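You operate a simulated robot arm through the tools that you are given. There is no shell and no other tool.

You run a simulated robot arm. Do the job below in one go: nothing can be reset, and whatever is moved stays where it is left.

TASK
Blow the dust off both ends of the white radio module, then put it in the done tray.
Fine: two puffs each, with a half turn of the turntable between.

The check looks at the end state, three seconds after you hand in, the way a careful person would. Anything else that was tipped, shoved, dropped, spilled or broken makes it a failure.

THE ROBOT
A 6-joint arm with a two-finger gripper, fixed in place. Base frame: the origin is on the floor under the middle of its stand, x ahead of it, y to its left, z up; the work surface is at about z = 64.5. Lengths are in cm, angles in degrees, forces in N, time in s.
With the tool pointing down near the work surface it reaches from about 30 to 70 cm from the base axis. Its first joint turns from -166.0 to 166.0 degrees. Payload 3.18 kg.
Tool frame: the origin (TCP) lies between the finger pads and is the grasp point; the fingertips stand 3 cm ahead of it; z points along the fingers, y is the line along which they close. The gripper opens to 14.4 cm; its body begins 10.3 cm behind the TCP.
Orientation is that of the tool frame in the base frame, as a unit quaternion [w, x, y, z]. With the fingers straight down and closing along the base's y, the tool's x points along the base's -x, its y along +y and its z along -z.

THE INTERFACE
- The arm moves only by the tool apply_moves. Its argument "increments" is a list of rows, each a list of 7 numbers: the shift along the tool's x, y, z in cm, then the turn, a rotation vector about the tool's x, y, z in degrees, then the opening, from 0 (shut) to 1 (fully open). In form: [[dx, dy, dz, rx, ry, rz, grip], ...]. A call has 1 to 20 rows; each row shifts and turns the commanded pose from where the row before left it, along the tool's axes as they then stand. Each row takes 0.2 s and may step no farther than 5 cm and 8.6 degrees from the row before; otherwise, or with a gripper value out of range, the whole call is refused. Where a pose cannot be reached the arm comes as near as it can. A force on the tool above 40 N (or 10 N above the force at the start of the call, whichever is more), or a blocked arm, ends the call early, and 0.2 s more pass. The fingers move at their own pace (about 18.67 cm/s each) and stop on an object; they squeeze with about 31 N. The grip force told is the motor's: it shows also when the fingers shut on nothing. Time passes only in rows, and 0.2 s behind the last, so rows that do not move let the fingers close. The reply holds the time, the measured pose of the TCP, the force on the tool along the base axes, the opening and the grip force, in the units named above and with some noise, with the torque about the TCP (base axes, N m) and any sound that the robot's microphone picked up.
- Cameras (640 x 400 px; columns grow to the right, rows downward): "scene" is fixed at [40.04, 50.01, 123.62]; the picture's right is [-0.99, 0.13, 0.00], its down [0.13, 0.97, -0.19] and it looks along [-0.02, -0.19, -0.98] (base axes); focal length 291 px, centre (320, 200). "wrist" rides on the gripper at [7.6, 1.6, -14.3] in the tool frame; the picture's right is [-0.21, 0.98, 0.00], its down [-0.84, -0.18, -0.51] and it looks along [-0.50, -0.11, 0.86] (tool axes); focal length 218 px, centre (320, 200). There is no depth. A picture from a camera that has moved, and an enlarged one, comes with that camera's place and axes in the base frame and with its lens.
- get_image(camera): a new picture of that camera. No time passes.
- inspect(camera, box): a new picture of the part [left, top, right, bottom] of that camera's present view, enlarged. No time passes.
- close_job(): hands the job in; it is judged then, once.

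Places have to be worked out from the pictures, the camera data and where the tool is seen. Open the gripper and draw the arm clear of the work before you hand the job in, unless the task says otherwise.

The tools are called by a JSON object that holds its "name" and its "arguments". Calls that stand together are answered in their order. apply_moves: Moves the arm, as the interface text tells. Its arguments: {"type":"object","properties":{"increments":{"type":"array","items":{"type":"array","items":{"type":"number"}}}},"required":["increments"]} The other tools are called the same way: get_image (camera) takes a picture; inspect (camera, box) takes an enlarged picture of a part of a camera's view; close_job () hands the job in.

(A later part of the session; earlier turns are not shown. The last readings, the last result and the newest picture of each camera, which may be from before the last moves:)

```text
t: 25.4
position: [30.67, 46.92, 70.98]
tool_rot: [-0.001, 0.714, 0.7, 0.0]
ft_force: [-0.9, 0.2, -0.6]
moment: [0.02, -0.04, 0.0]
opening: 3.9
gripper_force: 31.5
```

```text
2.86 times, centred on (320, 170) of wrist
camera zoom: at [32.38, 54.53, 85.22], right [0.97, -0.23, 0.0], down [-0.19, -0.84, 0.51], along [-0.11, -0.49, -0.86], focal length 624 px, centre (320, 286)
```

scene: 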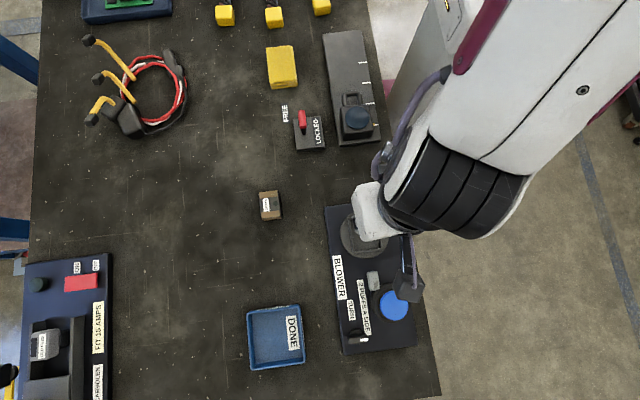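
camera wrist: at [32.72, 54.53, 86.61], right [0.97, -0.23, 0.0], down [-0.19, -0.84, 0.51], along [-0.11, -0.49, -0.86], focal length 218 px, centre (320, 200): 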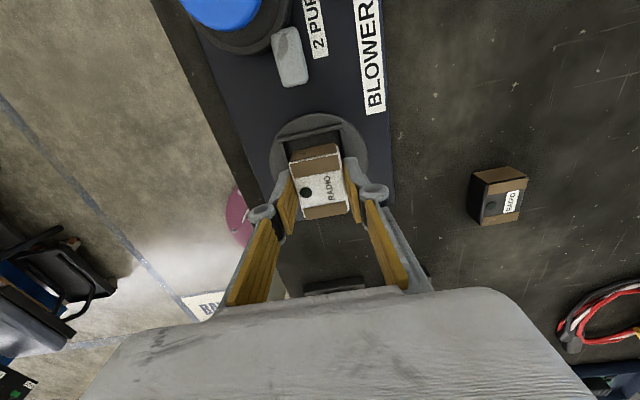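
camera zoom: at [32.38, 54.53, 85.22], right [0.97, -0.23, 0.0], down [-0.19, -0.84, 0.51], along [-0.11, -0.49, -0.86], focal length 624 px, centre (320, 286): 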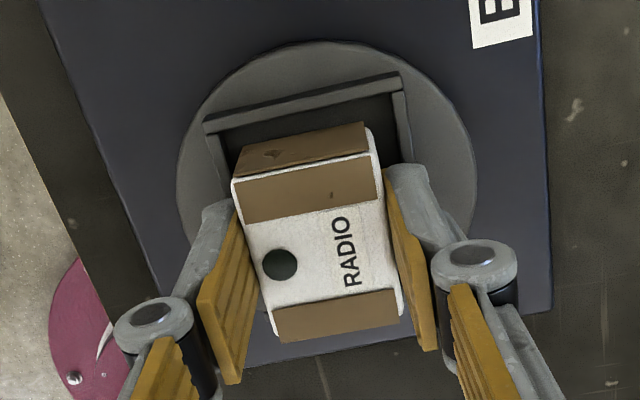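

The module bottom is about level with the wall tops and inside the frame, slightly left and back of centre. I'll nudge +0.1 in x and +0.12 in y and lower in 0.15 cm steps.

{"name": "apply_moves", "arguments": {"increments": [[0.12, 0.1, 0, 0, 0, 0, 0.2], [0, 0, 0.15, 0, 0, 0, 0.2], [0, 0, 0.15, 0, 0, 0, 0.2], [0, 0, 0, 0, 0, 0, 0.2]]}}

{"name": "inspect", "arguments": {"camera": "wrist", "box": [230, 100, 410, 240]}}

```text
t: 26.4
position: [30.69, 47.09, 70.78]
tool_rot: [-0.001, 0.713, 0.701, 0.001]
ft_force: [-3.3, -1.9, 13.6]
moment: [-0.19, 0.13, -0.02]
opening: 3.93
gripper_force: 30.9
```

```text
2.86 times, centred on (320, 170) of wrist
camera zoom: at [32.57, 54.66, 85.01], right [0.97, -0.23, 0.0], down [-0.19, -0.84, 0.51], along [-0.11, -0.49, -0.86], focal length 624 px, centre (320, 286)
```

zoom: 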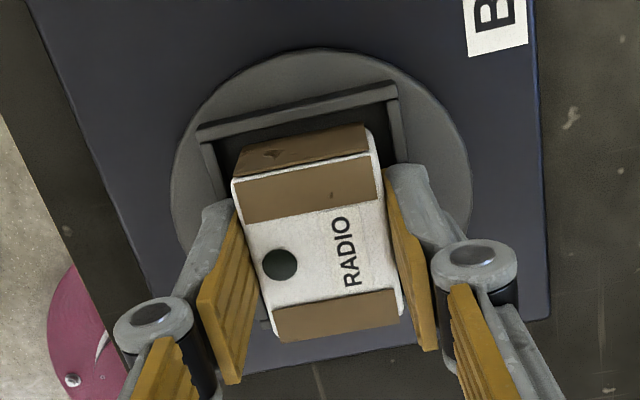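

Contact shows at TCP z ≈ 70.75 with 13.6 N upward, centred under the module, so it's resting on the nest floor. I'll ease up 0.1 cm, open slightly, and look.

{"name": "apply_moves", "arguments": {"increments": [[0, 0, -0.1, 0, 0, 0, 0.2], [0, 0, 0, 0, 0, 0, 0.3], [0, 0, 0, 0, 0, 0, 0.34], [0, 0, 0, 0, 0, 0, 0.38], [0, 0, 0, 0, 0, 0, 0.38]]}}

{"name": "inspect", "arguments": {"camera": "wrist", "box": [230, 100, 410, 240]}}

```text
t: 27.6
position: [30.78, 47.05, 70.76]
tool_rot: [0.0, 0.713, 0.701, 0.001]
ft_force: [-0.2, 0.0, 0.6]
moment: [0.0, 0.01, -0.01]
opening: 5.49
gripper_force: 0.0
```

```text
2.86 times, centred on (320, 170) of wrist
camera zoom: at [32.61, 54.66, 85.0], right [0.97, -0.23, 0.0], down [-0.19, -0.84, 0.51], along [-0.11, -0.49, -0.86], focal length 624 px, centre (320, 286)
```

zoom: 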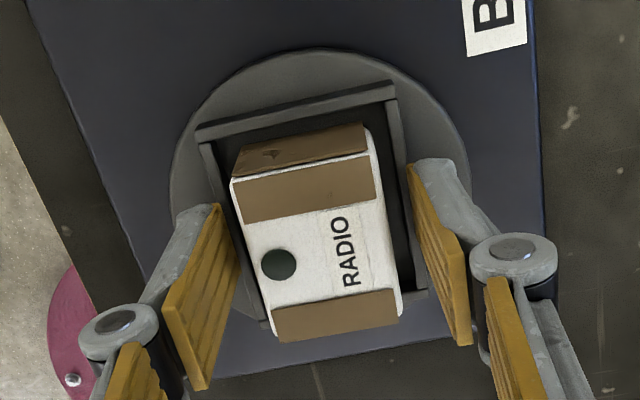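

The module stays put, sitting inside the frame. I'll rise straight up and look from above to confirm it's flat and seated.

{"name": "apply_moves", "arguments": {"increments": [[0, 0, -1.0, 0, 0, 0, 0.38], [0, 0, -2.0, 0, 0, 0, 0.38], [0, 0, -2.0, 0, 0, 0, 0.38], [0, 0, -2.0, 0, 0, 0, 0.38], [0, 0, -2.0, 0, 0, 0, 0.38], [-2, 0, -1.0, 0, 0, 0, 0.38], [-2, 0, 0, 0, 0, 0, 0.38], [-2, 0, 0, 0, 0, 0, 0.38], [0, 0, 0, 0, 0, 0, 0.38]]}}

{"name": "get_image", "arguments": {"camera": "wrist"}}

{"name": "inspect", "arguments": {"camera": "scene", "box": [310, 190, 430, 290]}}

```text
t: 29.6
position: [30.87, 41.01, 80.49]
tool_rot: [-0.001, 0.713, 0.701, 0.001]
ft_force: [0.3, 1.0, -0.6]
moment: [-0.03, 0.01, -0.01]
opening: 5.46
gripper_force: 0.1
```

```text
taken
camera wrist: at [32.58, 48.6, 94.79], right [0.97, -0.23, 0.0], down [-0.19, -0.84, 0.51], along [-0.11, -0.49, -0.86], focal length 218 px, centre (320, 200)
```

wrist: 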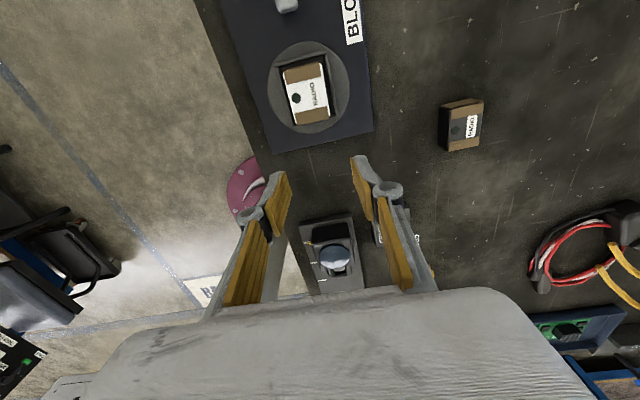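

```text
4.00 times, centred on (370, 240) of scene
camera zoom: at [40.04, 50.01, 123.62], right [-0.99, 0.13, 0.0], down [0.13, 0.97, -0.19], along [-0.02, -0.19, -0.98], focal length 1162 px, centre (120, 40)
```

zoom: 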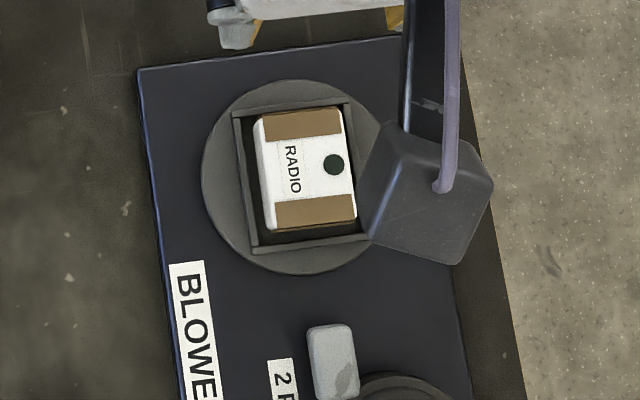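

From above the module sits within the frame. I'll enlarge the wrist view to make sure it isn't perched on a wall.

{"name": "inspect", "arguments": {"camera": "wrist", "box": [255, 30, 365, 145]}}

```text
3.48 times, centred on (310, 88) of wrist
camera zoom: at [32.58, 48.6, 94.79], right [0.97, -0.23, 0.0], down [-0.19, -0.84, 0.51], along [-0.11, -0.49, -0.86], focal length 759 px, centre (355, 591)
```

zoom: 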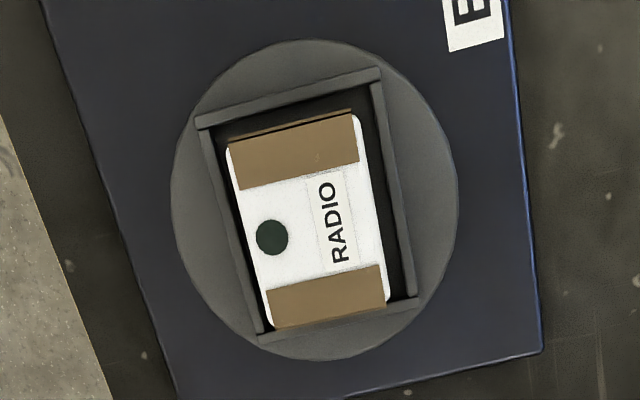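

The module is flat and seated with a dusty end facing the nozzle. I'll close the empty gripper and move above the blue bellows cap at about (28.7, 59.85).

{"name": "apply_moves", "arguments": {"increments": [[1.5, -0.2, 0.2, 0, 0, 0, 0.2], [3.1, -0.4, 0.4, 0, 0, 0, 0], [3.1, -0.4, 0.4, 0, 0, 0, 0], [3.1, -0.4, 0.4, 0, 0, 0, 0], [3.1, -0.4, 0.4, 0, 0, 0, 0], [3.1, -0.4, 0.4, 0, 0, 0, 0], [1.8, -0.2, 0.2, 0, 0, 0, 0], [0, 0, 0, 0, 0, 0, 0]]}}

{"name": "get_image", "arguments": {"camera": "wrist"}}

{"name": "get_image", "arguments": {"camera": "scene"}}

```text
t: 31.4
position: [28.78, 59.9, 78.12]
tool_rot: [0.0, 0.713, 0.701, 0.001]
ft_force: [-0.2, 0.9, 0.2]
moment: [-0.01, 0.01, -0.01]
opening: 0.01
gripper_force: 30.4
```

```text
taken
camera wrist: at [30.54, 67.49, 92.46], right [0.97, -0.23, 0.0], down [-0.19, -0.84, 0.51], along [-0.11, -0.49, -0.86], focal length 218 px, centre (320, 200)
```

wrist: 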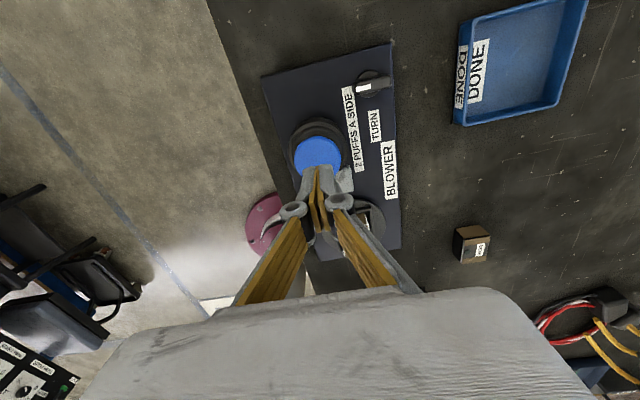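

```text
taken
```

scene: 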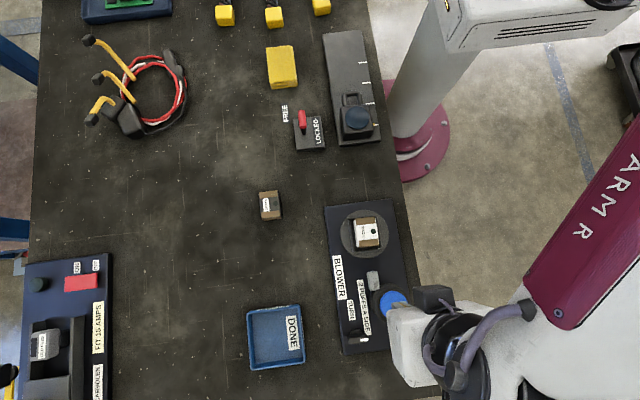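

The closed fingertips are over the blue cap within a few mm. I'll lower to just above it, then press in small steps and watch force and sound.

{"name": "apply_moves", "arguments": {"increments": [[0.15, -0.12, 1.5, 0, 0, 0, 0], [0, 0, 1.5, 0, 0, 0, 0], [0, 0, 0.5, 0, 0, 0, 0], [0, 0, 0.3, 0, 0, 0, 0], [0, 0, 0.3, 0, 0, 0, 0], [0, 0, 0.3, 0, 0, 0, 0], [0, 0, 0, 0, 0, 0, 0]]}}

{"name": "inspect", "arguments": {"camera": "wrist", "box": [250, 110, 400, 230]}}

```text
t: 33.0
position: [28.55, 59.98, 73.9]
tool_rot: [-0.001, 0.713, 0.701, 0.001]
ft_force: [-0.6, 1.2, 1.4]
moment: [0.0, -0.02, 0.02]
opening: 0.59
gripper_force: 30.8
```

```text
3.33 times, centred on (325, 170) of wrist
camera zoom: at [30.35, 67.58, 88.14], right [0.97, -0.23, 0.0], down [-0.19, -0.84, 0.51], along [-0.11, -0.49, -0.86], focal length 728 px, centre (303, 300)
```

zoom: 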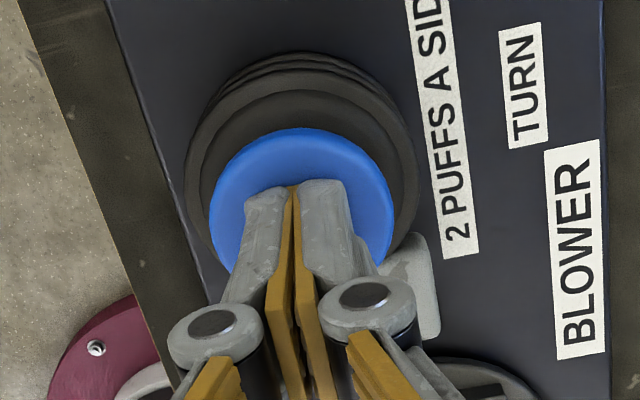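

The tips are touching the cap at TCP z ≈ 73.9. I'll press down in small steps.

{"name": "apply_moves", "arguments": {"increments": [[0, 0, 0.3, 0, 0, 0, 0], [0, 0, 0.3, 0, 0, 0, 0], [0, 0, 0, 0, 0, 0, 0]]}}

{"name": "inspect", "arguments": {"camera": "wrist", "box": [250, 110, 400, 230]}}

```text
t: 33.8
position: [28.54, 59.99, 73.3]
tool_rot: [0.0, 0.713, 0.701, 0.0]
ft_force: [2.6, -0.2, 3.2]
moment: [-0.03, -0.06, -0.03]
opening: 0.59
gripper_force: 30.6
```

```text
3.33 times, centred on (325, 170) of wrist
camera zoom: at [30.31, 67.57, 87.56], right [0.97, -0.23, 0.0], down [-0.19, -0.84, 0.51], along [-0.11, -0.49, -0.86], focal length 728 px, centre (303, 300)
```

zoom: 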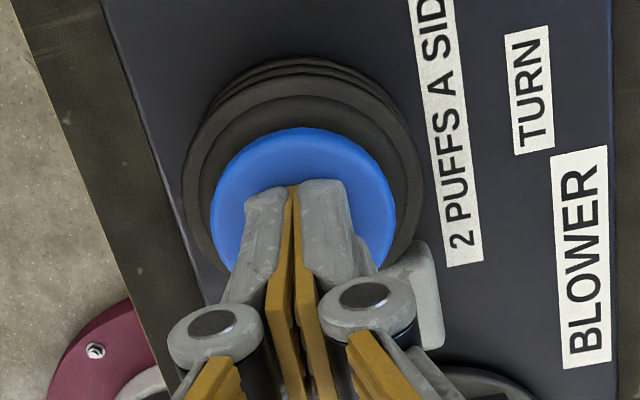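

The cap moves down with a soft spring at about 3 N. I'll press further.

{"name": "apply_moves", "arguments": {"increments": [[0, 0, 0.3, 0, 0, 0, 0], [0, 0, 0.3, 0, 0, 0, 0], [0, 0, 0.3, 0, 0, 0, 0], [0, 0, 0, 0, 0, 0, 0]]}}

{"name": "inspect", "arguments": {"camera": "wrist", "box": [250, 110, 400, 230]}}

{"name": "inspect", "arguments": {"camera": "scene", "box": [310, 190, 430, 290]}}

```text
t: 34.8
position: [28.49, 60.16, 72.82]
tool_rot: [0.0, 0.713, 0.701, 0.001]
ft_force: [-1.8, -1.4, 15.1]
moment: [-0.08, 0.04, -0.04]
opening: 0.59
gripper_force: 30.5
heard: click
stopped in row 4: the force on the tool passed its limit at 41 N (the readings are from after the stop); the commanded pose is now the measured one
```

```text
3.33 times, centred on (325, 170) of wrist
camera zoom: at [30.38, 67.68, 87.13], right [0.97, -0.23, 0.0], down [-0.2, -0.84, 0.5], along [-0.11, -0.49, -0.86], focal length 728 px, centre (303, 300)
```

zoom: 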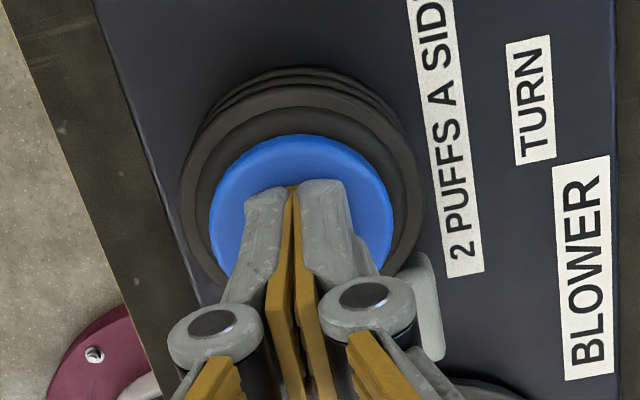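

```text
4.00 times, centred on (370, 240) of scene
camera zoom: at [40.04, 50.01, 123.62], right [-0.99, 0.13, 0.0], down [0.13, 0.97, -0.19], along [-0.02, -0.19, -0.98], focal length 1162 px, centre (120, 40)
```

zoom: 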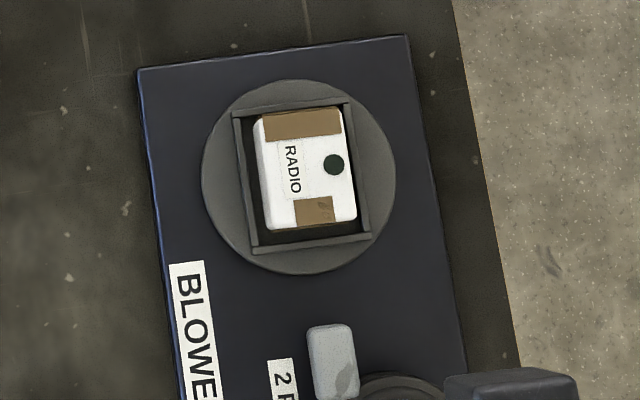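

A click was heard and about half the dust on the near end is gone, so the press bottoms out about 1 cm down. I'll release fully upward, pause, then press a second time.

{"name": "apply_moves", "arguments": {"increments": [[0, 0, -0.4, 0, 0, 0, 0], [0, 0, -0.6, 0, 0, 0, 0], [0, 0, -0.7, 0, 0, 0, 0], [0, 0, 0, 0, 0, 0, 0], [0, 0, 0, 0, 0, 0, 0]]}}

{"name": "inspect", "arguments": {"camera": "wrist", "box": [250, 110, 400, 230]}}

```text
t: 36.0
position: [28.77, 60.07, 74.48]
tool_rot: [0.0, 0.713, 0.701, 0.0]
ft_force: [0.3, 0.7, 0.4]
moment: [0.0, 0.0, -0.01]
opening: 0.0
gripper_force: 31.0
```

```text
3.33 times, centred on (325, 170) of wrist
camera zoom: at [30.44, 67.66, 88.7], right [0.97, -0.23, 0.0], down [-0.19, -0.84, 0.51], along [-0.11, -0.49, -0.86], focal length 728 px, centre (303, 300)
```

zoom: 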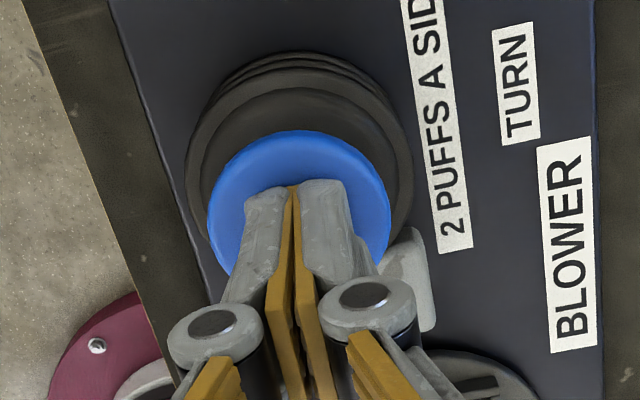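

The tips are clear of the cap. Now the second puff: down to about 73.0 in steps, listening for the click.

{"name": "apply_moves", "arguments": {"increments": [[0, 0, 0.5, 0, 0, 0, 0], [0, 0, 0.4, 0, 0, 0, 0], [0, 0, 0.3, 0, 0, 0, 0], [0, 0, 0.25, 0, 0, 0, 0], [0, 0, 0, 0, 0, 0, 0]]}}

{"name": "inspect", "arguments": {"camera": "scene", "box": [310, 190, 430, 290]}}

```text
t: 37.2
position: [28.48, 60.14, 72.96]
tool_rot: [-0.001, 0.713, 0.701, 0.0]
ft_force: [1.3, 1.0, 3.5]
moment: [0.03, -0.06, 0.04]
opening: 0.6
gripper_force: 30.8
heard: click
```

```text
4.00 times, centred on (370, 240) of scene
camera zoom: at [40.04, 50.01, 123.62], right [-0.99, 0.13, 0.0], down [0.13, 0.97, -0.19], along [-0.02, -0.19, -0.98], focal length 1162 px, centre (120, 40)
```

zoom: 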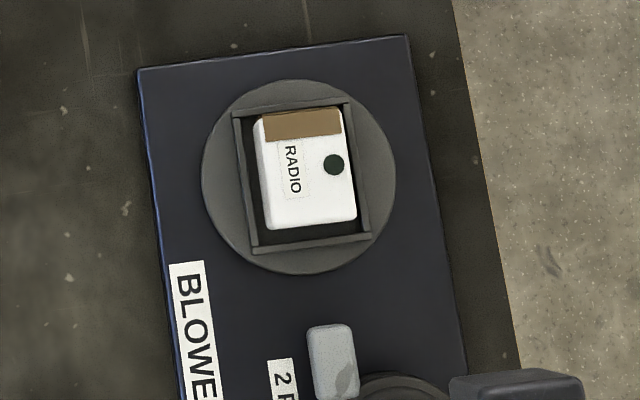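

The click was heard and the near end is now clean. I'll rise off the cap to a safe height and take a close look at the TURN knob.

{"name": "apply_moves", "arguments": {"increments": [[0, 0, -0.5, 0, 0, 0, 0], [0, 0, -1.0, 0, 0, 0, 0], [0, 0, -2.0, 0, 0, 0, 0], [0, 0, -2.0, 0, 0, 0, 0], [0, 0, -2.0, 0, 0, 0, 0], [-2, 0, -1, 0, 0, 0, 0], [-3, 0, 0, 0, 0, 0, 0], [-3, 0, 0, 0, 0, 0, 0.15], [0, 0, 0, 0, 0, 0, 0.15]]}}

{"name": "get_image", "arguments": {"camera": "wrist"}}

{"name": "inspect", "arguments": {"camera": "scene", "box": [310, 190, 430, 290]}}

```text
t: 39.2
position: [28.45, 52.01, 81.7]
tool_rot: [-0.001, 0.713, 0.701, 0.001]
ft_force: [-1.0, 0.0, 0.0]
moment: [-0.01, -0.02, -0.03]
opening: 2.16
gripper_force: 0.1
```

```text
taken
camera wrist: at [30.22, 59.5, 95.91], right [0.97, -0.23, 0.0], down [-0.19, -0.84, 0.51], along [-0.11, -0.49, -0.86], focal length 218 px, centre (320, 200)
```

wrist: 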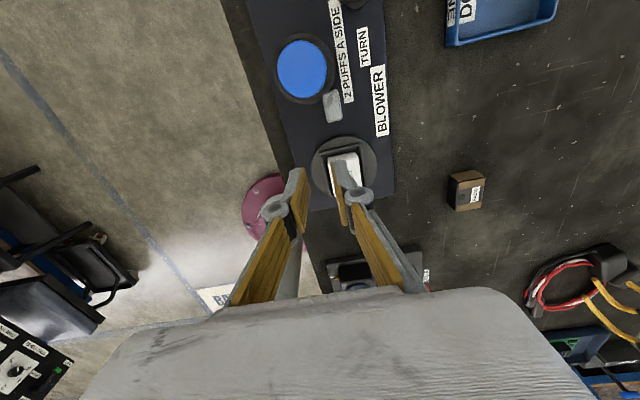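

```text
4.00 times, centred on (370, 240) of scene
camera zoom: at [40.04, 50.01, 123.62], right [-0.99, 0.13, 0.0], down [0.13, 0.97, -0.19], along [-0.02, -0.19, -0.98], focal length 1162 px, centre (120, 40)
```

zoom: 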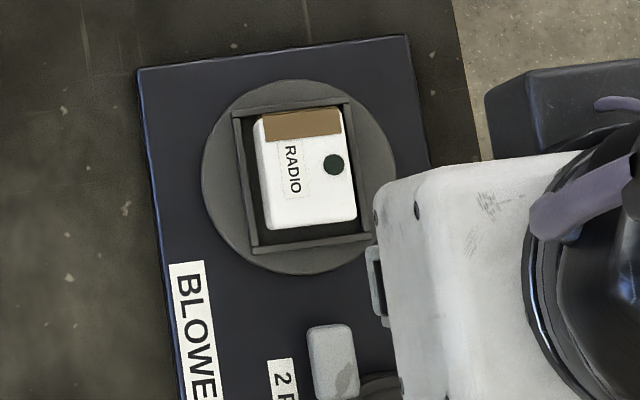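

The near end is clean and the module is undisturbed. To learn the wrist's range for turning the knob, I'll rotate the tool another +90° up here in free air.

{"name": "apply_moves", "arguments": {"increments": [[0, 0, 0, 0, 0, 8.1, 0.15], [0, 0, 0, 0, 0, 8.1, 0.15], [0, 0, 0, 0, 0, 8.1, 0.15], [0, 0, 0, 0, 0, 8.1, 0.15], [0, 0, 0, 0, 0, 8.1, 0.15], [0, 0, 0, 0, 0, 8.1, 0.15], [0, 0, 0, 0, 0, 8.1, 0.15], [0, 0, 0, 0, 0, 8.1, 0.15], [0, 0, 0, 0, 0, 8.1, 0.15], [0, 0, 0, 0, 0, 8.1, 0.15], [0, 0, 0, 0, 0, 8.0, 0.15], [0, 0, 0, 0, 0, 0, 0.15]]}}

{"name": "get_image", "arguments": {"camera": "wrist"}}

{"name": "get_image", "arguments": {"camera": "scene"}}

```text
t: 41.8
position: [33.0, 32.59, 71.76]
tool_rot: [-0.089, 0.994, 0.047, -0.042]
ft_force: [-0.1, 0.7, 0.0]
moment: [0.01, 0.02, -0.03]
opening: 2.17
gripper_force: 0.0
out of reach, approached as far as the arm can: row 3, 4, 5, 6, 7, 8, 9, 10, 11
```

```text
taken
camera wrist: at [42.12, 29.22, 84.84], right [-0.12, -0.98, -0.16], down [-0.8, 0.0, 0.59], along [-0.58, 0.2, -0.79], focal length 218 px, centre (320, 200)
```

wrist: 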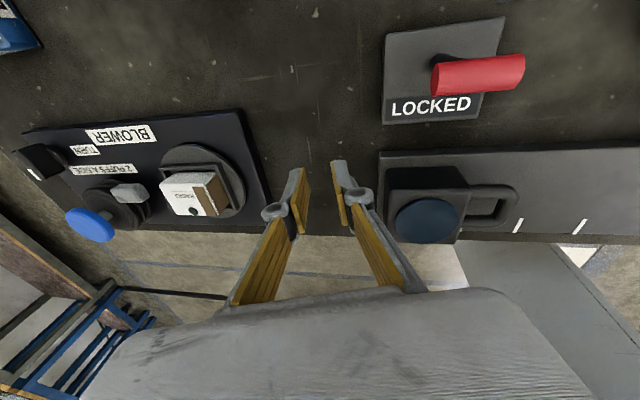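

```text
taken
```

scene: 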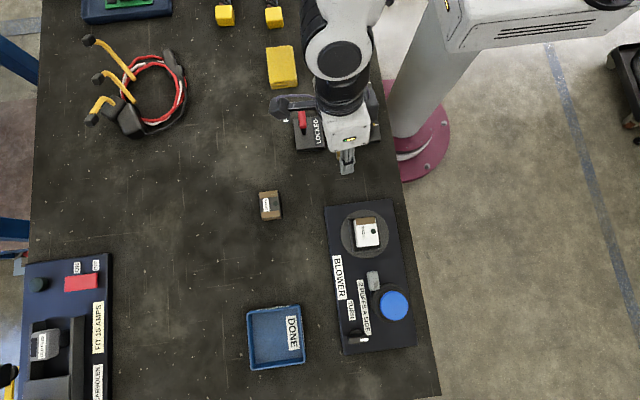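

The wrist hit a joint limit turning that way, and the arm drifted to (33, 32.6, 71.8). Forces are about zero and nothing looks disturbed. I'll hold still for one row to see whether the commanded pose stays here, and check the area nearby.

{"name": "apply_moves", "arguments": {"increments": [[0, 0, 0, 0, 0, 0, 0.15]]}}

{"name": "inspect", "arguments": {"camera": "scene", "box": [240, 10, 420, 260]}}

```text
t: 42.2
position: [33.12, 32.64, 71.83]
tool_rot: [-0.09, 0.994, 0.047, -0.043]
ft_force: [-0.3, -0.5, 0.8]
moment: [-0.03, 0.02, -0.03]
opening: 2.16
gripper_force: 0.0
```

```text
1.60 times, centred on (330, 135) of scene
camera zoom: at [40.04, 50.01, 123.62], right [-0.99, 0.13, 0.0], down [0.13, 0.97, -0.19], along [-0.02, -0.19, -0.98], focal length 465 px, centre (304, 304)
```

zoom: 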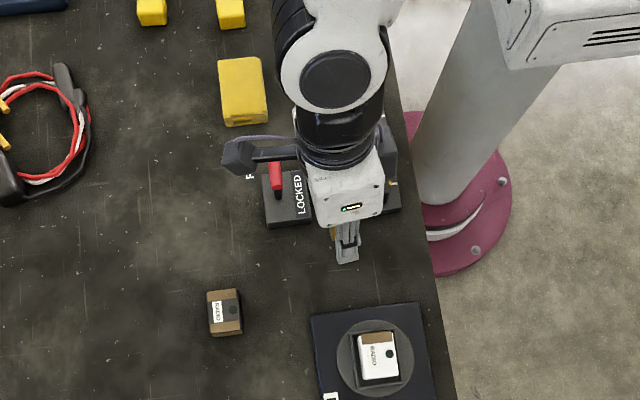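

The commanded pose is steady here and nothing was touched. I'll raise the arm 10 cm straight up.

{"name": "apply_moves", "arguments": {"increments": [[-0.15, -0.36, -1.96, 0, 0, 0, 0.15], [-0.15, -0.36, -1.96, 0, 0, 0, 0.15], [-0.15, -0.36, -1.96, 0, 0, 0, 0.15], [-0.15, -0.36, -1.96, 0, 0, 0, 0.15], [-0.15, -0.36, -1.96, 0, 0, 0, 0.15], [0, 0, 0, 0, 0, 0, 0.15]]}}

```text
t: 43.6
position: [29.85, 28.24, 76.8]
tool_rot: [-0.084, 0.994, 0.045, -0.044]
ft_force: [0.3, -0.2, -0.1]
moment: [0.0, 0.01, -0.01]
opening: 2.14
gripper_force: 0.1
out of reach, approached as far as the arm can: row 1, 2, 3, 4, 5
```

It's still pinned on the joint limit, so I'll rotate the wrist back the other way a little at a time before moving.

{"name": "apply_moves", "arguments": {"increments": [[0, 0, 0, 0, 0, -8, 0.15], [0, 0, 0, 0, 0, -8, 0.15], [0, 0, 0, 0, 0, 0, 0.15]]}}

```text
t: 44.4
position: [29.98, 28.19, 76.73]
tool_rot: [-0.084, 0.979, 0.185, -0.033]
ft_force: [0.1, -0.4, -0.2]
moment: [0.03, 0.0, -0.02]
opening: 2.16
gripper_force: 0.1
```

Rotating back works with the position held steady. I'll continue unwinding 48° more.

{"name": "apply_moves", "arguments": {"increments": [[0, 0, 0, 0, 0, -8, 0.15], [0, 0, 0, 0, 0, -8, 0.15], [0, 0, 0, 0, 0, -8, 0.15], [0, 0, 0, 0, 0, -8, 0.15], [0, 0, 0, 0, 0, -8, 0.15], [0, 0, 0, 0, 0, -8, 0.15], [0, 0, 0, 0, 0, 0, 0.15]]}}

```text
t: 46.0
position: [29.84, 28.26, 76.73]
tool_rot: [-0.09, 0.819, 0.567, 0.003]
ft_force: [-0.4, 0.3, 0.1]
moment: [-0.01, 0.02, -0.01]
opening: 2.18
gripper_force: 0.0
```

The yaw is back near 69°, away from the limit. I'll try raising straight up about 7 cm.

{"name": "apply_moves", "arguments": {"increments": [[0.25, -0.34, -2.36, 0, 0, 0, 0.15], [0.25, -0.34, -2.36, 0, 0, 0, 0.15], [0.25, -0.34, -2.36, 0, 0, 0, 0.15], [0, 0, 0, 0, 0, 0, 0.15]]}}

```text
t: 47.0
position: [29.66, 28.29, 83.87]
tool_rot: [-0.09, 0.819, 0.566, 0.003]
ft_force: [-0.4, 0.6, -0.1]
moment: [0.03, -0.02, -0.01]
opening: 2.15
gripper_force: 0.2
```

The arm is moving freely again. I'll unwind the wrist to the starting yaw (x_tool toward -x), which is the orientation needed to straddle the knob bar.

{"name": "apply_moves", "arguments": {"increments": [[0, 0, 0, 0, 0, -8, 0.15], [0, 0, 0, 0, 0, -8, 0.15], [0, 0, 0, 0, 0, -8, 0.15], [0, 0, 0, 0, 0, -8, 0.15], [0, 0, 0, 0, 0, -8, 0.15], [0, 0, 0, 0, 0, -8, 0.15], [0, 0, 0, 0, 0, -8, 0.15], [0, 0, 0, 0, 0, -8, 0.15], [0, 0, 0, 0, 0, -8, 0.15], [0, 0, 0, 0, 0, -8, 0.15], [0, 0, 0, 0, 0, -8, 0.15], [0, 0, 0, 0, 0, -8, 0.15], [0, 0, 0, 0, 0, -8, 0.15], [0, 0, 0, 0, 0, -7, 0.15], [0, 0, 0, 0, 0, 0, 0.15]]}}

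{"name": "get_image", "arguments": {"camera": "scene"}}

```text
t: 50.2
position: [30.02, 28.21, 83.95]
tool_rot: [-0.048, -0.002, 0.996, 0.076]
ft_force: [0.0, 0.2, -0.5]
moment: [0.03, 0.04, -0.01]
opening: 2.13
gripper_force: 0.0
```

```text
taken
```

scene: 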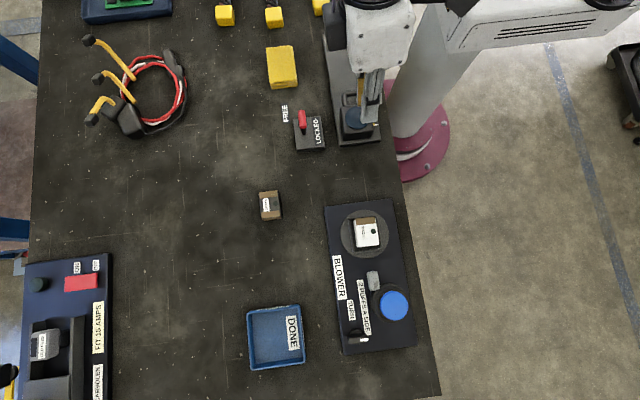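

All objects look as before. I'll test the other rotation direction (CCW) in free air in short batches, so any limit shows up early.

{"name": "apply_moves", "arguments": {"increments": [[0, 0, 0, 0, 0, -8, 0.15], [0, 0, 0, 0, 0, -8, 0.15], [0, 0, 0, 0, 0, -8, 0.15], [0, 0, 0, 0, 0, -8, 0.15], [0, 0, 0, 0, 0, -8, 0.15], [0, 0, 0, 0, 0, -8, 0.15], [0, 0, 0, 0, 0, 0, 0.15]]}}

```text
t: 51.8
position: [30.04, 28.27, 83.85]
tool_rot: [-0.013, -0.407, 0.909, 0.09]
ft_force: [0.2, 0.1, 0.3]
moment: [0.01, 0.01, 0.01]
opening: 2.12
gripper_force: 0.2
```

That went 48° without trouble, so I'll test further.

{"name": "apply_moves", "arguments": {"increments": [[0, 0, 0, 0, 0, -8, 0.15], [0, 0, 0, 0, 0, -8, 0.15], [0, 0, 0, 0, 0, -8, 0.15], [0, 0, 0, 0, 0, -8, 0.15], [0, 0, 0, 0, 0, -8, 0.15], [0, 0, 0, 0, 0, -8, 0.15], [0, 0, 0, 0, 0, 0, 0.15]]}}

```text
t: 53.4
position: [30.05, 28.14, 83.81]
tool_rot: [-0.024, 0.742, -0.664, -0.086]
ft_force: [-0.5, -0.5, 0.4]
moment: [-0.02, 0.0, 0.02]
opening: 2.18
gripper_force: 0.1
```

The wrist is now at yaw ≈ 276° and still fine, so I'll continue in short batches.

{"name": "apply_moves", "arguments": {"increments": [[0, 0, 0, 0, 0, -8, 0.15], [0, 0, 0, 0, 0, -8, 0.15], [0, 0, 0, 0, 0, -8, 0.15], [0, 0, 0, 0, 0, -8, 0.15], [0, 0, 0, 0, 0, 0, 0.15]]}}

```text
t: 54.6
position: [29.98, 28.15, 83.95]
tool_rot: [-0.047, 0.896, -0.434, -0.077]
ft_force: [0.2, 0.5, 0.3]
moment: [-0.01, 0.01, 0.01]
opening: 2.16
gripper_force: 0.0
```

{"name": "apply_moves", "arguments": {"increments": [[0, 0, 0, 0, 0, -8, 0.15], [0, 0, 0, 0, 0, -8, 0.15], [0, 0, 0, 0, 0, -8, 0.15], [0, 0, 0, 0, 0, 0, 0.15]]}}

```text
t: 55.6
position: [29.9, 28.28, 83.9]
tool_rot: [-0.062, 0.967, -0.239, -0.065]
ft_force: [0.0, 1.0, 0.8]
moment: [0.01, 0.02, 0.01]
opening: 2.21
gripper_force: 0.2
```

The CCW direction has ample range, to yaw 332° with no limit. I'll unwind back to yaw 180° to get ready for the knob.

{"name": "apply_moves", "arguments": {"increments": [[0, 0, 0, 0, 0, 8, 0.15], [0, 0, 0, 0, 0, 8, 0.15], [0, 0, 0, 0, 0, 8, 0.15], [0, 0, 0, 0, 0, 8, 0.15], [0, 0, 0, 0, 0, 8, 0.15], [0, 0, 0, 0, 0, 8, 0.15], [0, 0, 0, 0, 0, 8, 0.15], [0, 0, 0, 0, 0, 8, 0.15], [0, 0, 0, 0, 0, 8, 0.15], [0, 0, 0, 0, 0, 8, 0.15], [0, 0, 0, 0, 0, 8, 0.15], [0, 0, 0, 0, 0, 8, 0.15], [0, 0, 0, 0, 0, 8, 0.15], [0, 0, 0, 0, 0, 8, 0.15], [0, 0, 0, 0, 0, 8, 0.15], [0, 0, 0, 0, 0, 8, 0.15], [0, 0, 0, 0, 0, 8, 0.15], [0, 0, 0, 0, 0, 8, 0.15], [0, 0, 0, 0, 0, 8, 0.15], [0, 0, 0, 0, 0, 0, 0.15]]}}

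```text
t: 59.8
position: [30.06, 28.33, 83.87]
tool_rot: [-0.048, 0.0, 0.996, 0.075]
ft_force: [0.2, -0.3, 0.1]
moment: [0.01, 0.03, 0.0]
opening: 2.18
gripper_force: 0.0
```

Back at yaw 180°. Now I'll travel along +y to about (30, 56) at z ≈ 84 and lean the tool radially outward so it can reach the knob.

{"name": "apply_moves", "arguments": {"increments": [[-0.04, 3.46, 0.53, 0, 0, 0, 0.15], [-0.04, 3.46, 0.53, 0, 0, 0, 0.15], [-0.04, 3.46, 0.53, 0, 0, 0, 0.15], [-0.04, 3.46, 0.53, 0, 0, 0, 0.15], [-0.04, 3.46, 0.53, 0, 0, 0, 0.15], [-0.04, 3.46, 0.53, 0, 0, 0, 0.15], [-0.04, 3.46, 0.53, 0, 0, 0, 0.15], [0, 0, 0, -3.63, -6.95, 0, 0.15], [0, 0, 0, -3.63, -6.95, 0, 0.15], [0, 0, 0, 0, 0, 0, 0.15]]}}

{"name": "get_image", "arguments": {"camera": "wrist"}}

```text
t: 62.0
position: [30.01, 52.58, 83.93]
tool_rot: [0.072, 0.01, 0.988, 0.139]
ft_force: [-0.2, -0.3, 0.5]
moment: [0.05, 0.0, -0.04]
opening: 2.13
gripper_force: 0.0
```

```text
taken
camera wrist: at [20.27, 50.61, 96.88], right [0.21, 0.93, 0.3], down [0.76, -0.35, 0.55], along [0.62, 0.11, -0.78], focal length 218 px, centre (320, 200)
```

wrist: 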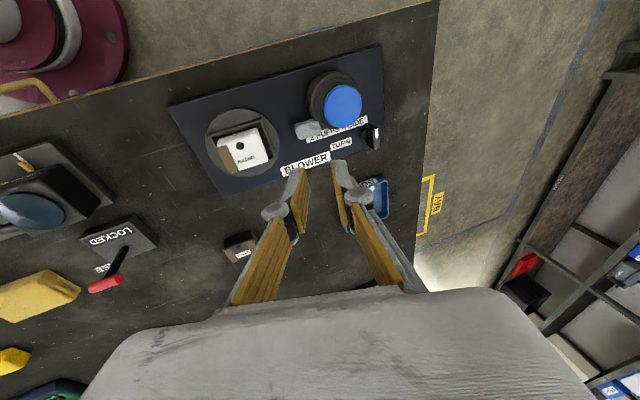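

The lean is 18° outward as intended. I'll enlarge the knob from this viewpoint.

{"name": "inspect", "arguments": {"camera": "wrist", "box": [320, 90, 410, 160]}}

{"name": "inspect", "arguments": {"camera": "scene", "box": [330, 310, 390, 360]}}

```text
5.71 times, centred on (365, 125) of wrist
camera zoom: at [20.27, 50.61, 96.88], right [0.21, 0.93, 0.3], down [0.76, -0.35, 0.55], along [0.62, 0.11, -0.78], focal length 1247 px, centre (63, 629)
```

zoom: 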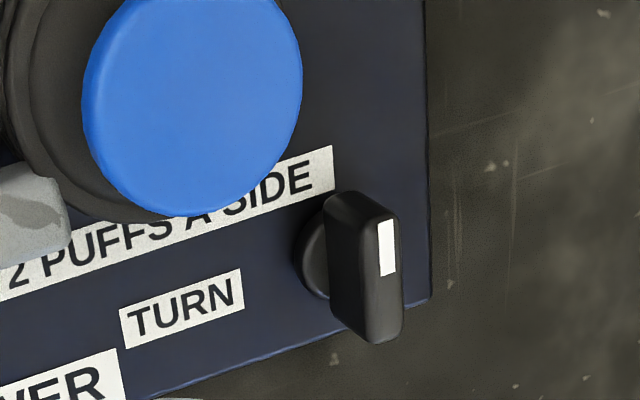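

```text
8.00 times, centred on (360, 335) of scene
camera zoom: at [40.04, 50.01, 123.62], right [-0.99, 0.13, 0.0], down [0.13, 0.97, -0.19], along [-0.02, -0.19, -0.98], focal length 2325 px, centre (0, -880)
```

zoom: 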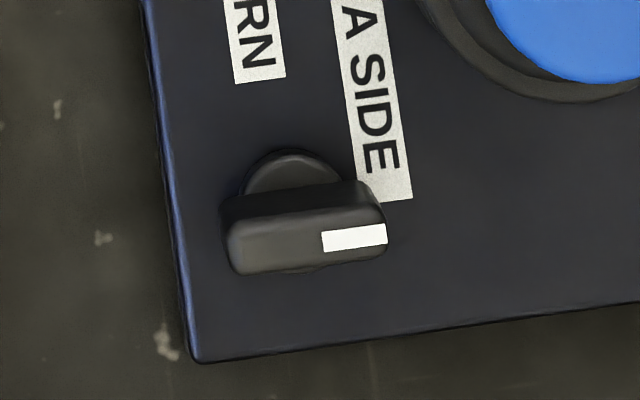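

From three views the knob bar's top centre is about (35.45, 65.2, 68.4), 3.7 cm long along x and about 1.1 cm thick. I'll approach to a point about 6 cm back along the tool axis and check alignment.

{"name": "apply_moves", "arguments": {"increments": [[-0.65, 1.893, 2.845, 0, 0, 0, 0.16], [-0.65, 1.893, 2.845, 0, 0, 0, 0.16], [-0.65, 1.893, 2.845, 0, 0, 0, 0.16], [-0.65, 1.893, 2.845, 0, 0, 0, 0.16], [0, 0, 0, 0, 0, 0, 0.16]]}}

{"name": "get_image", "arguments": {"camera": "wrist"}}

{"name": "inspect", "arguments": {"camera": "scene", "box": [310, 270, 430, 370]}}

```text
t: 63.2
position: [34.01, 63.04, 75.58]
tool_rot: [0.071, 0.01, 0.988, 0.138]
ft_force: [0.0, 0.0, -0.4]
moment: [-0.03, 0.02, -0.02]
opening: 2.27
gripper_force: 0.0
```

```text
taken
camera wrist: at [24.57, 61.06, 88.53], right [0.21, 0.93, 0.3], down [0.76, -0.34, 0.55], along [0.62, 0.11, -0.78], focal length 218 px, centre (320, 200)
```

wrist: 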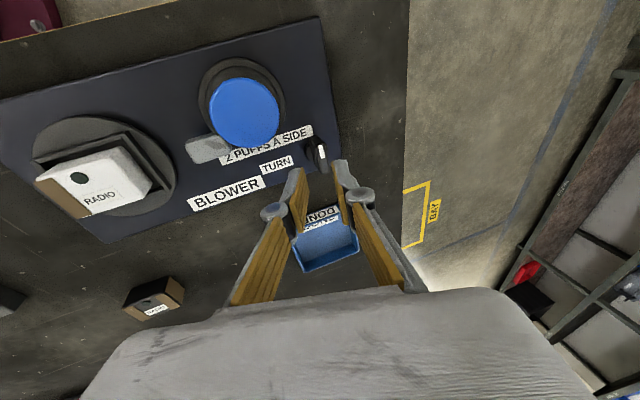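

```text
4.00 times, centred on (370, 320) of scene
camera zoom: at [40.04, 50.01, 123.62], right [-0.99, 0.13, 0.0], down [0.13, 0.97, -0.19], along [-0.02, -0.19, -0.98], focal length 1162 px, centre (120, -280)
```

zoom: 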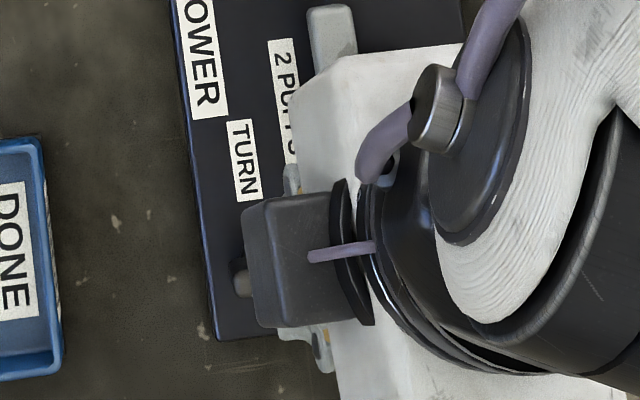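

The pose is reachable. I'll enlarge the wrist view around the fingertips and knob.

{"name": "inspect", "arguments": {"camera": "wrist", "box": [250, 110, 390, 220]}}

```text
3.64 times, centred on (320, 165) of wrist
camera zoom: at [24.57, 61.06, 88.53], right [0.21, 0.93, 0.3], down [0.76, -0.34, 0.55], along [0.62, 0.11, -0.78], focal length 794 px, centre (320, 327)
```

zoom: 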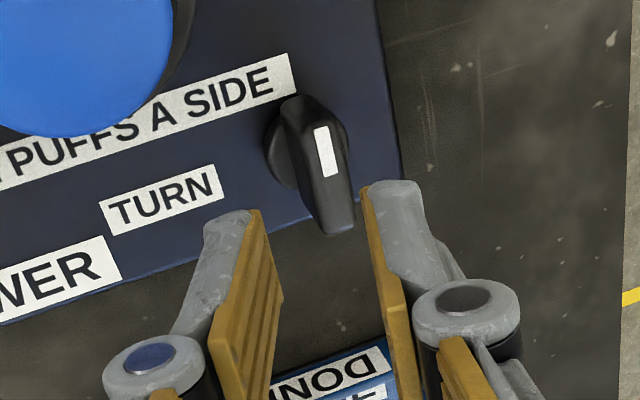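

The bar's top centre reads as (35.4, 65.35), and the tool axis is aimed about 0.3 cm short in x and 0.1 in y. I'll correct, open to about 2.9 cm, and advance 4 cm along the tool axis.

{"name": "apply_moves", "arguments": {"increments": [[-0.29, 0.13, 0.08, 0, 0, 0, 0.2], [0, 0, 1.5, 0, 0, 0, 0.2], [0, 0, 1.5, 0, 0, 0, 0.2], [0, 0, 0.8, 0, 0, 0, 0.2], [0, 0, 0, 0, 0, 0, 0.2]]}}

{"name": "inspect", "arguments": {"camera": "wrist", "box": [250, 110, 390, 220]}}

{"name": "get_image", "arguments": {"camera": "scene"}}

```text
t: 64.4
position: [35.13, 64.22, 71.9]
tool_rot: [0.073, 0.01, 0.988, 0.138]
ft_force: [-0.2, 0.4, 0.0]
moment: [-0.02, -0.03, -0.02]
opening: 2.9
gripper_force: 0.0
```

```text
3.64 times, centred on (320, 165) of wrist
camera zoom: at [25.52, 62.15, 84.83], right [0.21, 0.93, 0.3], down [0.76, -0.34, 0.55], along [0.62, 0.11, -0.78], focal length 794 px, centre (320, 327)
```

zoom: 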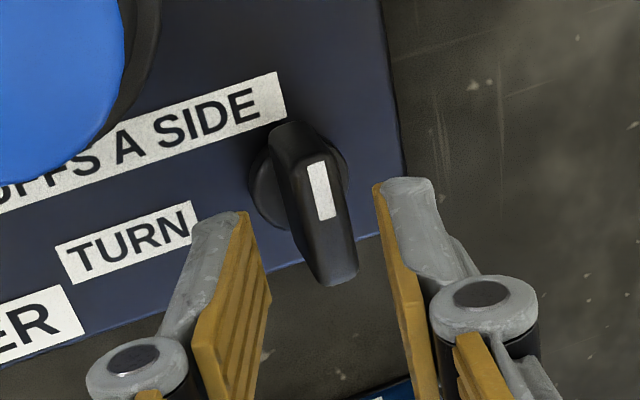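

```text
taken
```

scene: 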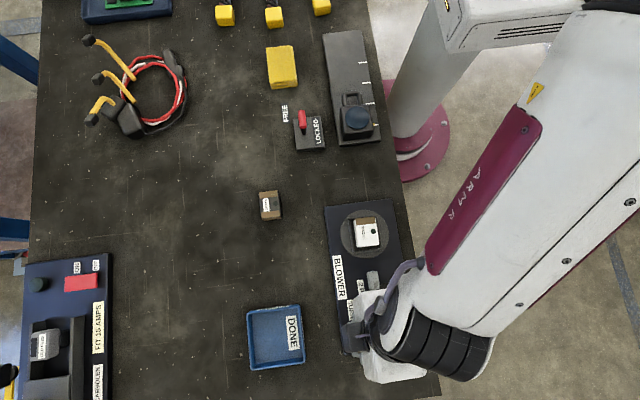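

The knob is between the open fingers. I'll nudge -0.3 in x and advance 2 cm in small steps so the fingers straddle the bar, watching the force.

{"name": "apply_moves", "arguments": {"increments": [[0.3, 0, 0, 0, 0, 0, 0.2], [0, 0, 0.6, 0, 0, 0, 0.2], [0, 0, 0.6, 0, 0, 0, 0.2], [0, 0, 0.4, 0, 0, 0, 0.2], [0, 0, 0.3, 0, 0, 0, 0.2], [0, 0, 0, 0, 0, 0, 0.2]]}}

{"name": "inspect", "arguments": {"camera": "wrist", "box": [250, 110, 390, 220]}}

```text
t: 65.8
position: [34.9, 64.63, 70.05]
tool_rot: [0.072, 0.01, 0.988, 0.138]
ft_force: [-0.1, 0.3, 0.0]
moment: [-0.02, -0.01, -0.02]
opening: 2.88
gripper_force: 0.1
```

```text
3.64 times, centred on (320, 165) of wrist
camera zoom: at [25.41, 62.58, 82.98], right [0.21, 0.93, 0.3], down [0.76, -0.34, 0.55], along [0.62, 0.11, -0.78], focal length 794 px, centre (320, 327)
```

zoom: 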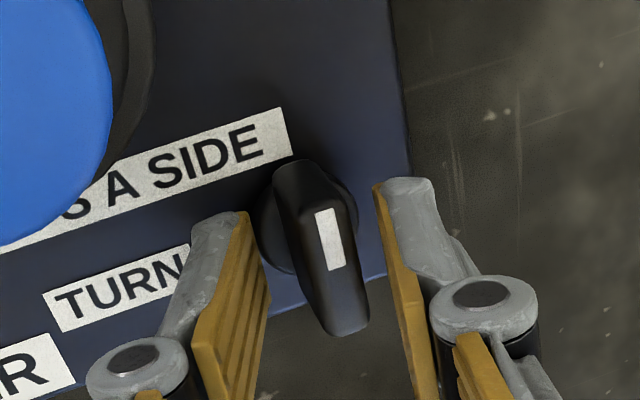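

The fingers straddle the bar without contact. I'll close to about 1.7 cm as a loose wrench and turn a first 24° CCW in small steps.

{"name": "apply_moves", "arguments": {"increments": [[0, 0, 0, 0, 0, 0, 0.12], [0, 0, 0, 0, 0, 0, 0.12], [0, 0, 0, 0, 0, -6, 0.12], [0, 0, 0, 0, 0, -6, 0.12], [0, 0, 0, 0, 0, -6, 0.12], [0, 0, 0, 0, 0, -6, 0.12], [0, 0, 0, 0, 0, 0, 0.12]]}}

{"name": "inspect", "arguments": {"camera": "wrist", "box": [250, 110, 390, 220]}}

{"name": "inspect", "arguments": {"camera": "scene", "box": [310, 190, 430, 290]}}

```text
t: 67.4
position: [35.19, 64.83, 70.23]
tool_rot: [0.101, -0.195, 0.968, 0.122]
ft_force: [18.9, 8.8, 6.2]
moment: [-0.26, 0.0, -1.1]
opening: 2.57
gripper_force: 30.9
```

```text
3.64 times, centred on (320, 165) of wrist
camera zoom: at [25.59, 59.57, 82.25], right [-0.21, 0.95, 0.24], down [0.76, 0.0, 0.65], along [0.62, 0.32, -0.72], focal length 794 px, centre (320, 327)
```

zoom: 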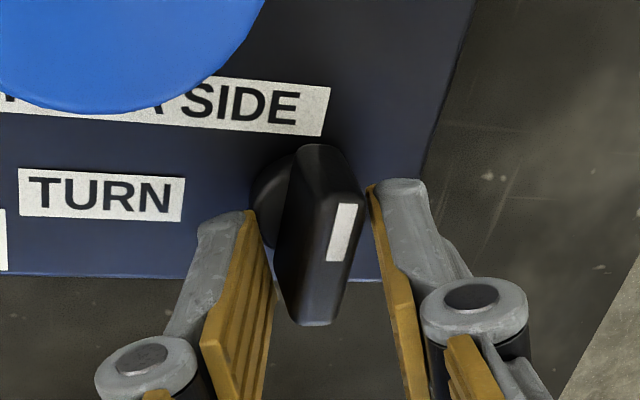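

```text
4.00 times, centred on (370, 240) of scene
camera zoom: at [40.04, 50.01, 123.62], right [-0.99, 0.13, 0.0], down [0.13, 0.97, -0.19], along [-0.02, -0.19, -0.98], focal length 1162 px, centre (120, 40)
```

zoom: 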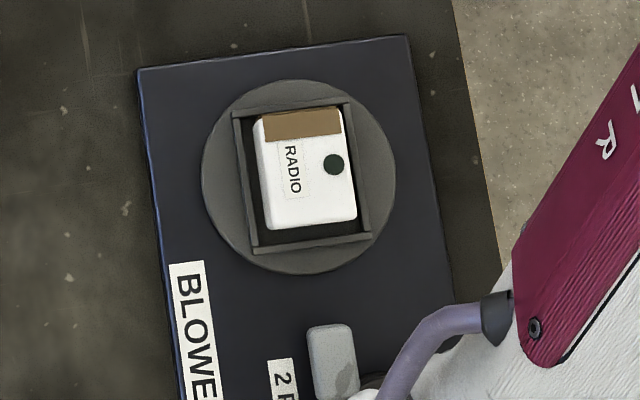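

The knob resists CCW with about 1.1 N·m and neither it nor the turntable moved, so it's probably at its stop in that direction. I'll turn back to neutral, then try CW gently.

{"name": "apply_moves", "arguments": {"increments": [[0, 0, 0, 0, 0, 6, 0.12], [0, 0, 0, 0, 0, 6, 0.12], [0, 0, 0, 0, 0, 6, 0.12], [0, 0, 0, 0, 0, 6, 0.12], [0, 0, 0, 0, 0, 5, 0.12], [0, 0, 0, 0, 0, 5, 0.12], [0, 0, 0, 0, 0, 0, 0.12]]}}

{"name": "inspect", "arguments": {"camera": "wrist", "box": [250, 110, 390, 220]}}

{"name": "inspect", "arguments": {"camera": "scene", "box": [310, 190, 430, 290]}}

```text
t: 69.0
position: [34.99, 64.64, 69.96]
tool_rot: [0.059, 0.096, 0.983, 0.144]
ft_force: [1.3, 1.6, 0.7]
moment: [-0.02, -0.01, 0.0]
opening: 1.83
gripper_force: 1.1
```

```text
3.64 times, centred on (320, 165) of wrist
camera zoom: at [25.84, 63.91, 83.38], right [0.37, 0.88, 0.31], down [0.72, -0.48, 0.51], along [0.59, 0.03, -0.81], focal length 794 px, centre (320, 327)
```

zoom: 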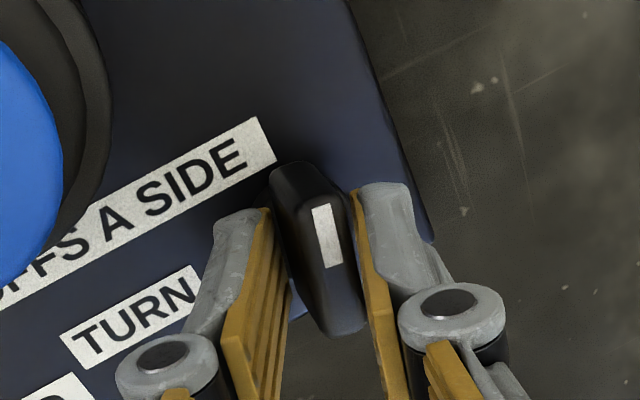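

```text
4.00 times, centred on (370, 240) of scene
camera zoom: at [40.04, 50.01, 123.62], right [-0.99, 0.13, 0.0], down [0.13, 0.97, -0.19], along [-0.02, -0.19, -0.98], focal length 1162 px, centre (120, 40)
```

zoom: 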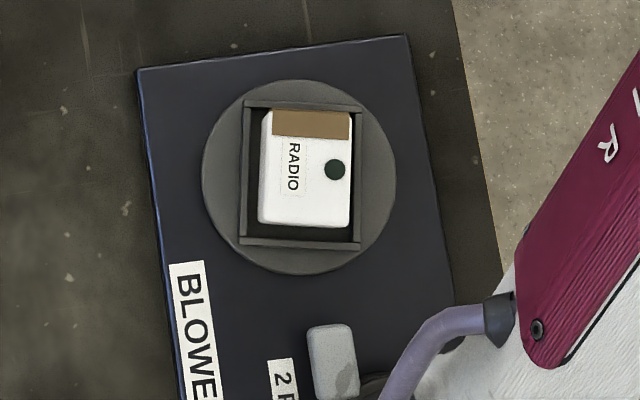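

CW works: the knob turned about 9° and the turntable followed 1:1 the same way, carrying the module. I'll continue CW in small batches.

{"name": "apply_moves", "arguments": {"increments": [[0, 0, 0, 0, 0, 6, 0.12], [0, 0, 0, 0, 0, 6, 0.12], [0, 0, 0, 0, 0, 6, 0.12], [0, 0, 0, 0, 0, 6, 0.12], [0, 0, 0, 0, 0, 6, 0.12], [0, 0, 0, 0, 0, 0, 0.12]]}}

{"name": "inspect", "arguments": {"camera": "wrist", "box": [250, 110, 390, 220]}}

{"name": "inspect", "arguments": {"camera": "scene", "box": [310, 190, 430, 290]}}

```text
t: 70.4
position: [35.07, 64.59, 69.98]
tool_rot: [0.021, 0.349, 0.924, 0.155]
ft_force: [-0.3, 0.0, 0.1]
moment: [0.01, 0.01, -0.02]
opening: 1.72
gripper_force: 0.4
```

```text
3.64 times, centred on (320, 165) of wrist
camera zoom: at [28.21, 66.93, 84.64], right [0.78, 0.56, 0.28], down [0.45, -0.81, 0.37], along [0.43, -0.16, -0.89], focal length 794 px, centre (320, 327)
```

zoom: 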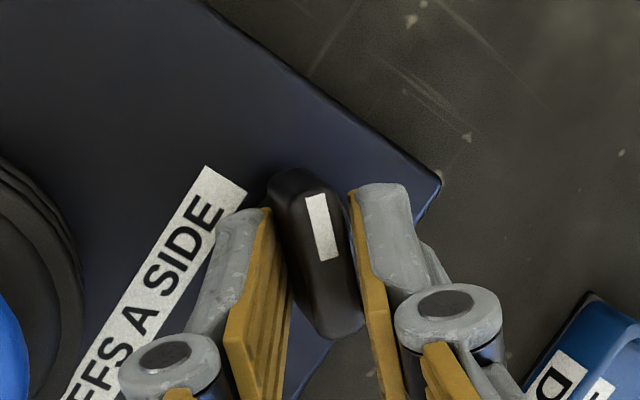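

```text
4.00 times, centred on (370, 240) of scene
camera zoom: at [40.04, 50.01, 123.62], right [-0.99, 0.13, 0.0], down [0.13, 0.97, -0.19], along [-0.02, -0.19, -0.98], focal length 1162 px, centre (120, 40)
```

zoom: 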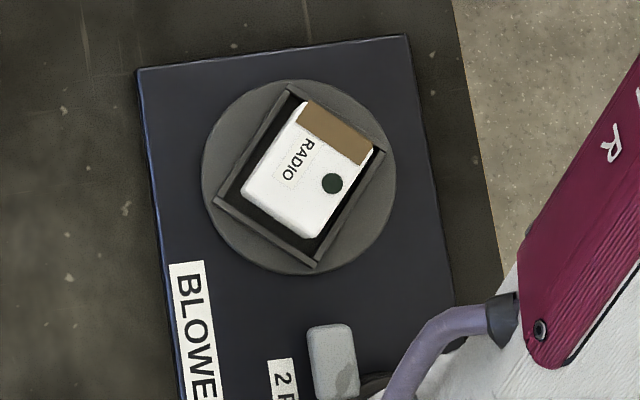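

The turntable is at about 38° now with no strain. I'll continue another 24° CW.

{"name": "apply_moves", "arguments": {"increments": [[0, 0, 0, 0, 0, 6, 0.12], [0, 0, 0, 0, 0, 6, 0.12], [0, 0, 0, 0, 0, 6, 0.12], [0, 0, 0, 0, 0, 6, 0.12], [0, 0, 0, 0, 0, 0, 0.12]]}}

{"name": "inspect", "arguments": {"camera": "scene", "box": [310, 190, 430, 290]}}

```text
t: 71.6
position: [35.1, 64.6, 70.0]
tool_rot: [-0.011, 0.533, 0.832, 0.155]
ft_force: [-0.7, -0.4, 0.2]
moment: [0.0, 0.02, -0.03]
opening: 1.76
gripper_force: 0.3
```

```text
4.00 times, centred on (370, 240) of scene
camera zoom: at [40.04, 50.01, 123.62], right [-0.99, 0.13, 0.0], down [0.13, 0.97, -0.19], along [-0.02, -0.19, -0.98], focal length 1162 px, centre (120, 40)
```

zoom: 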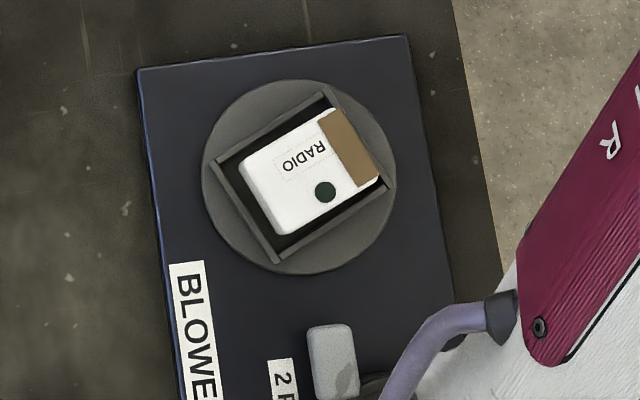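

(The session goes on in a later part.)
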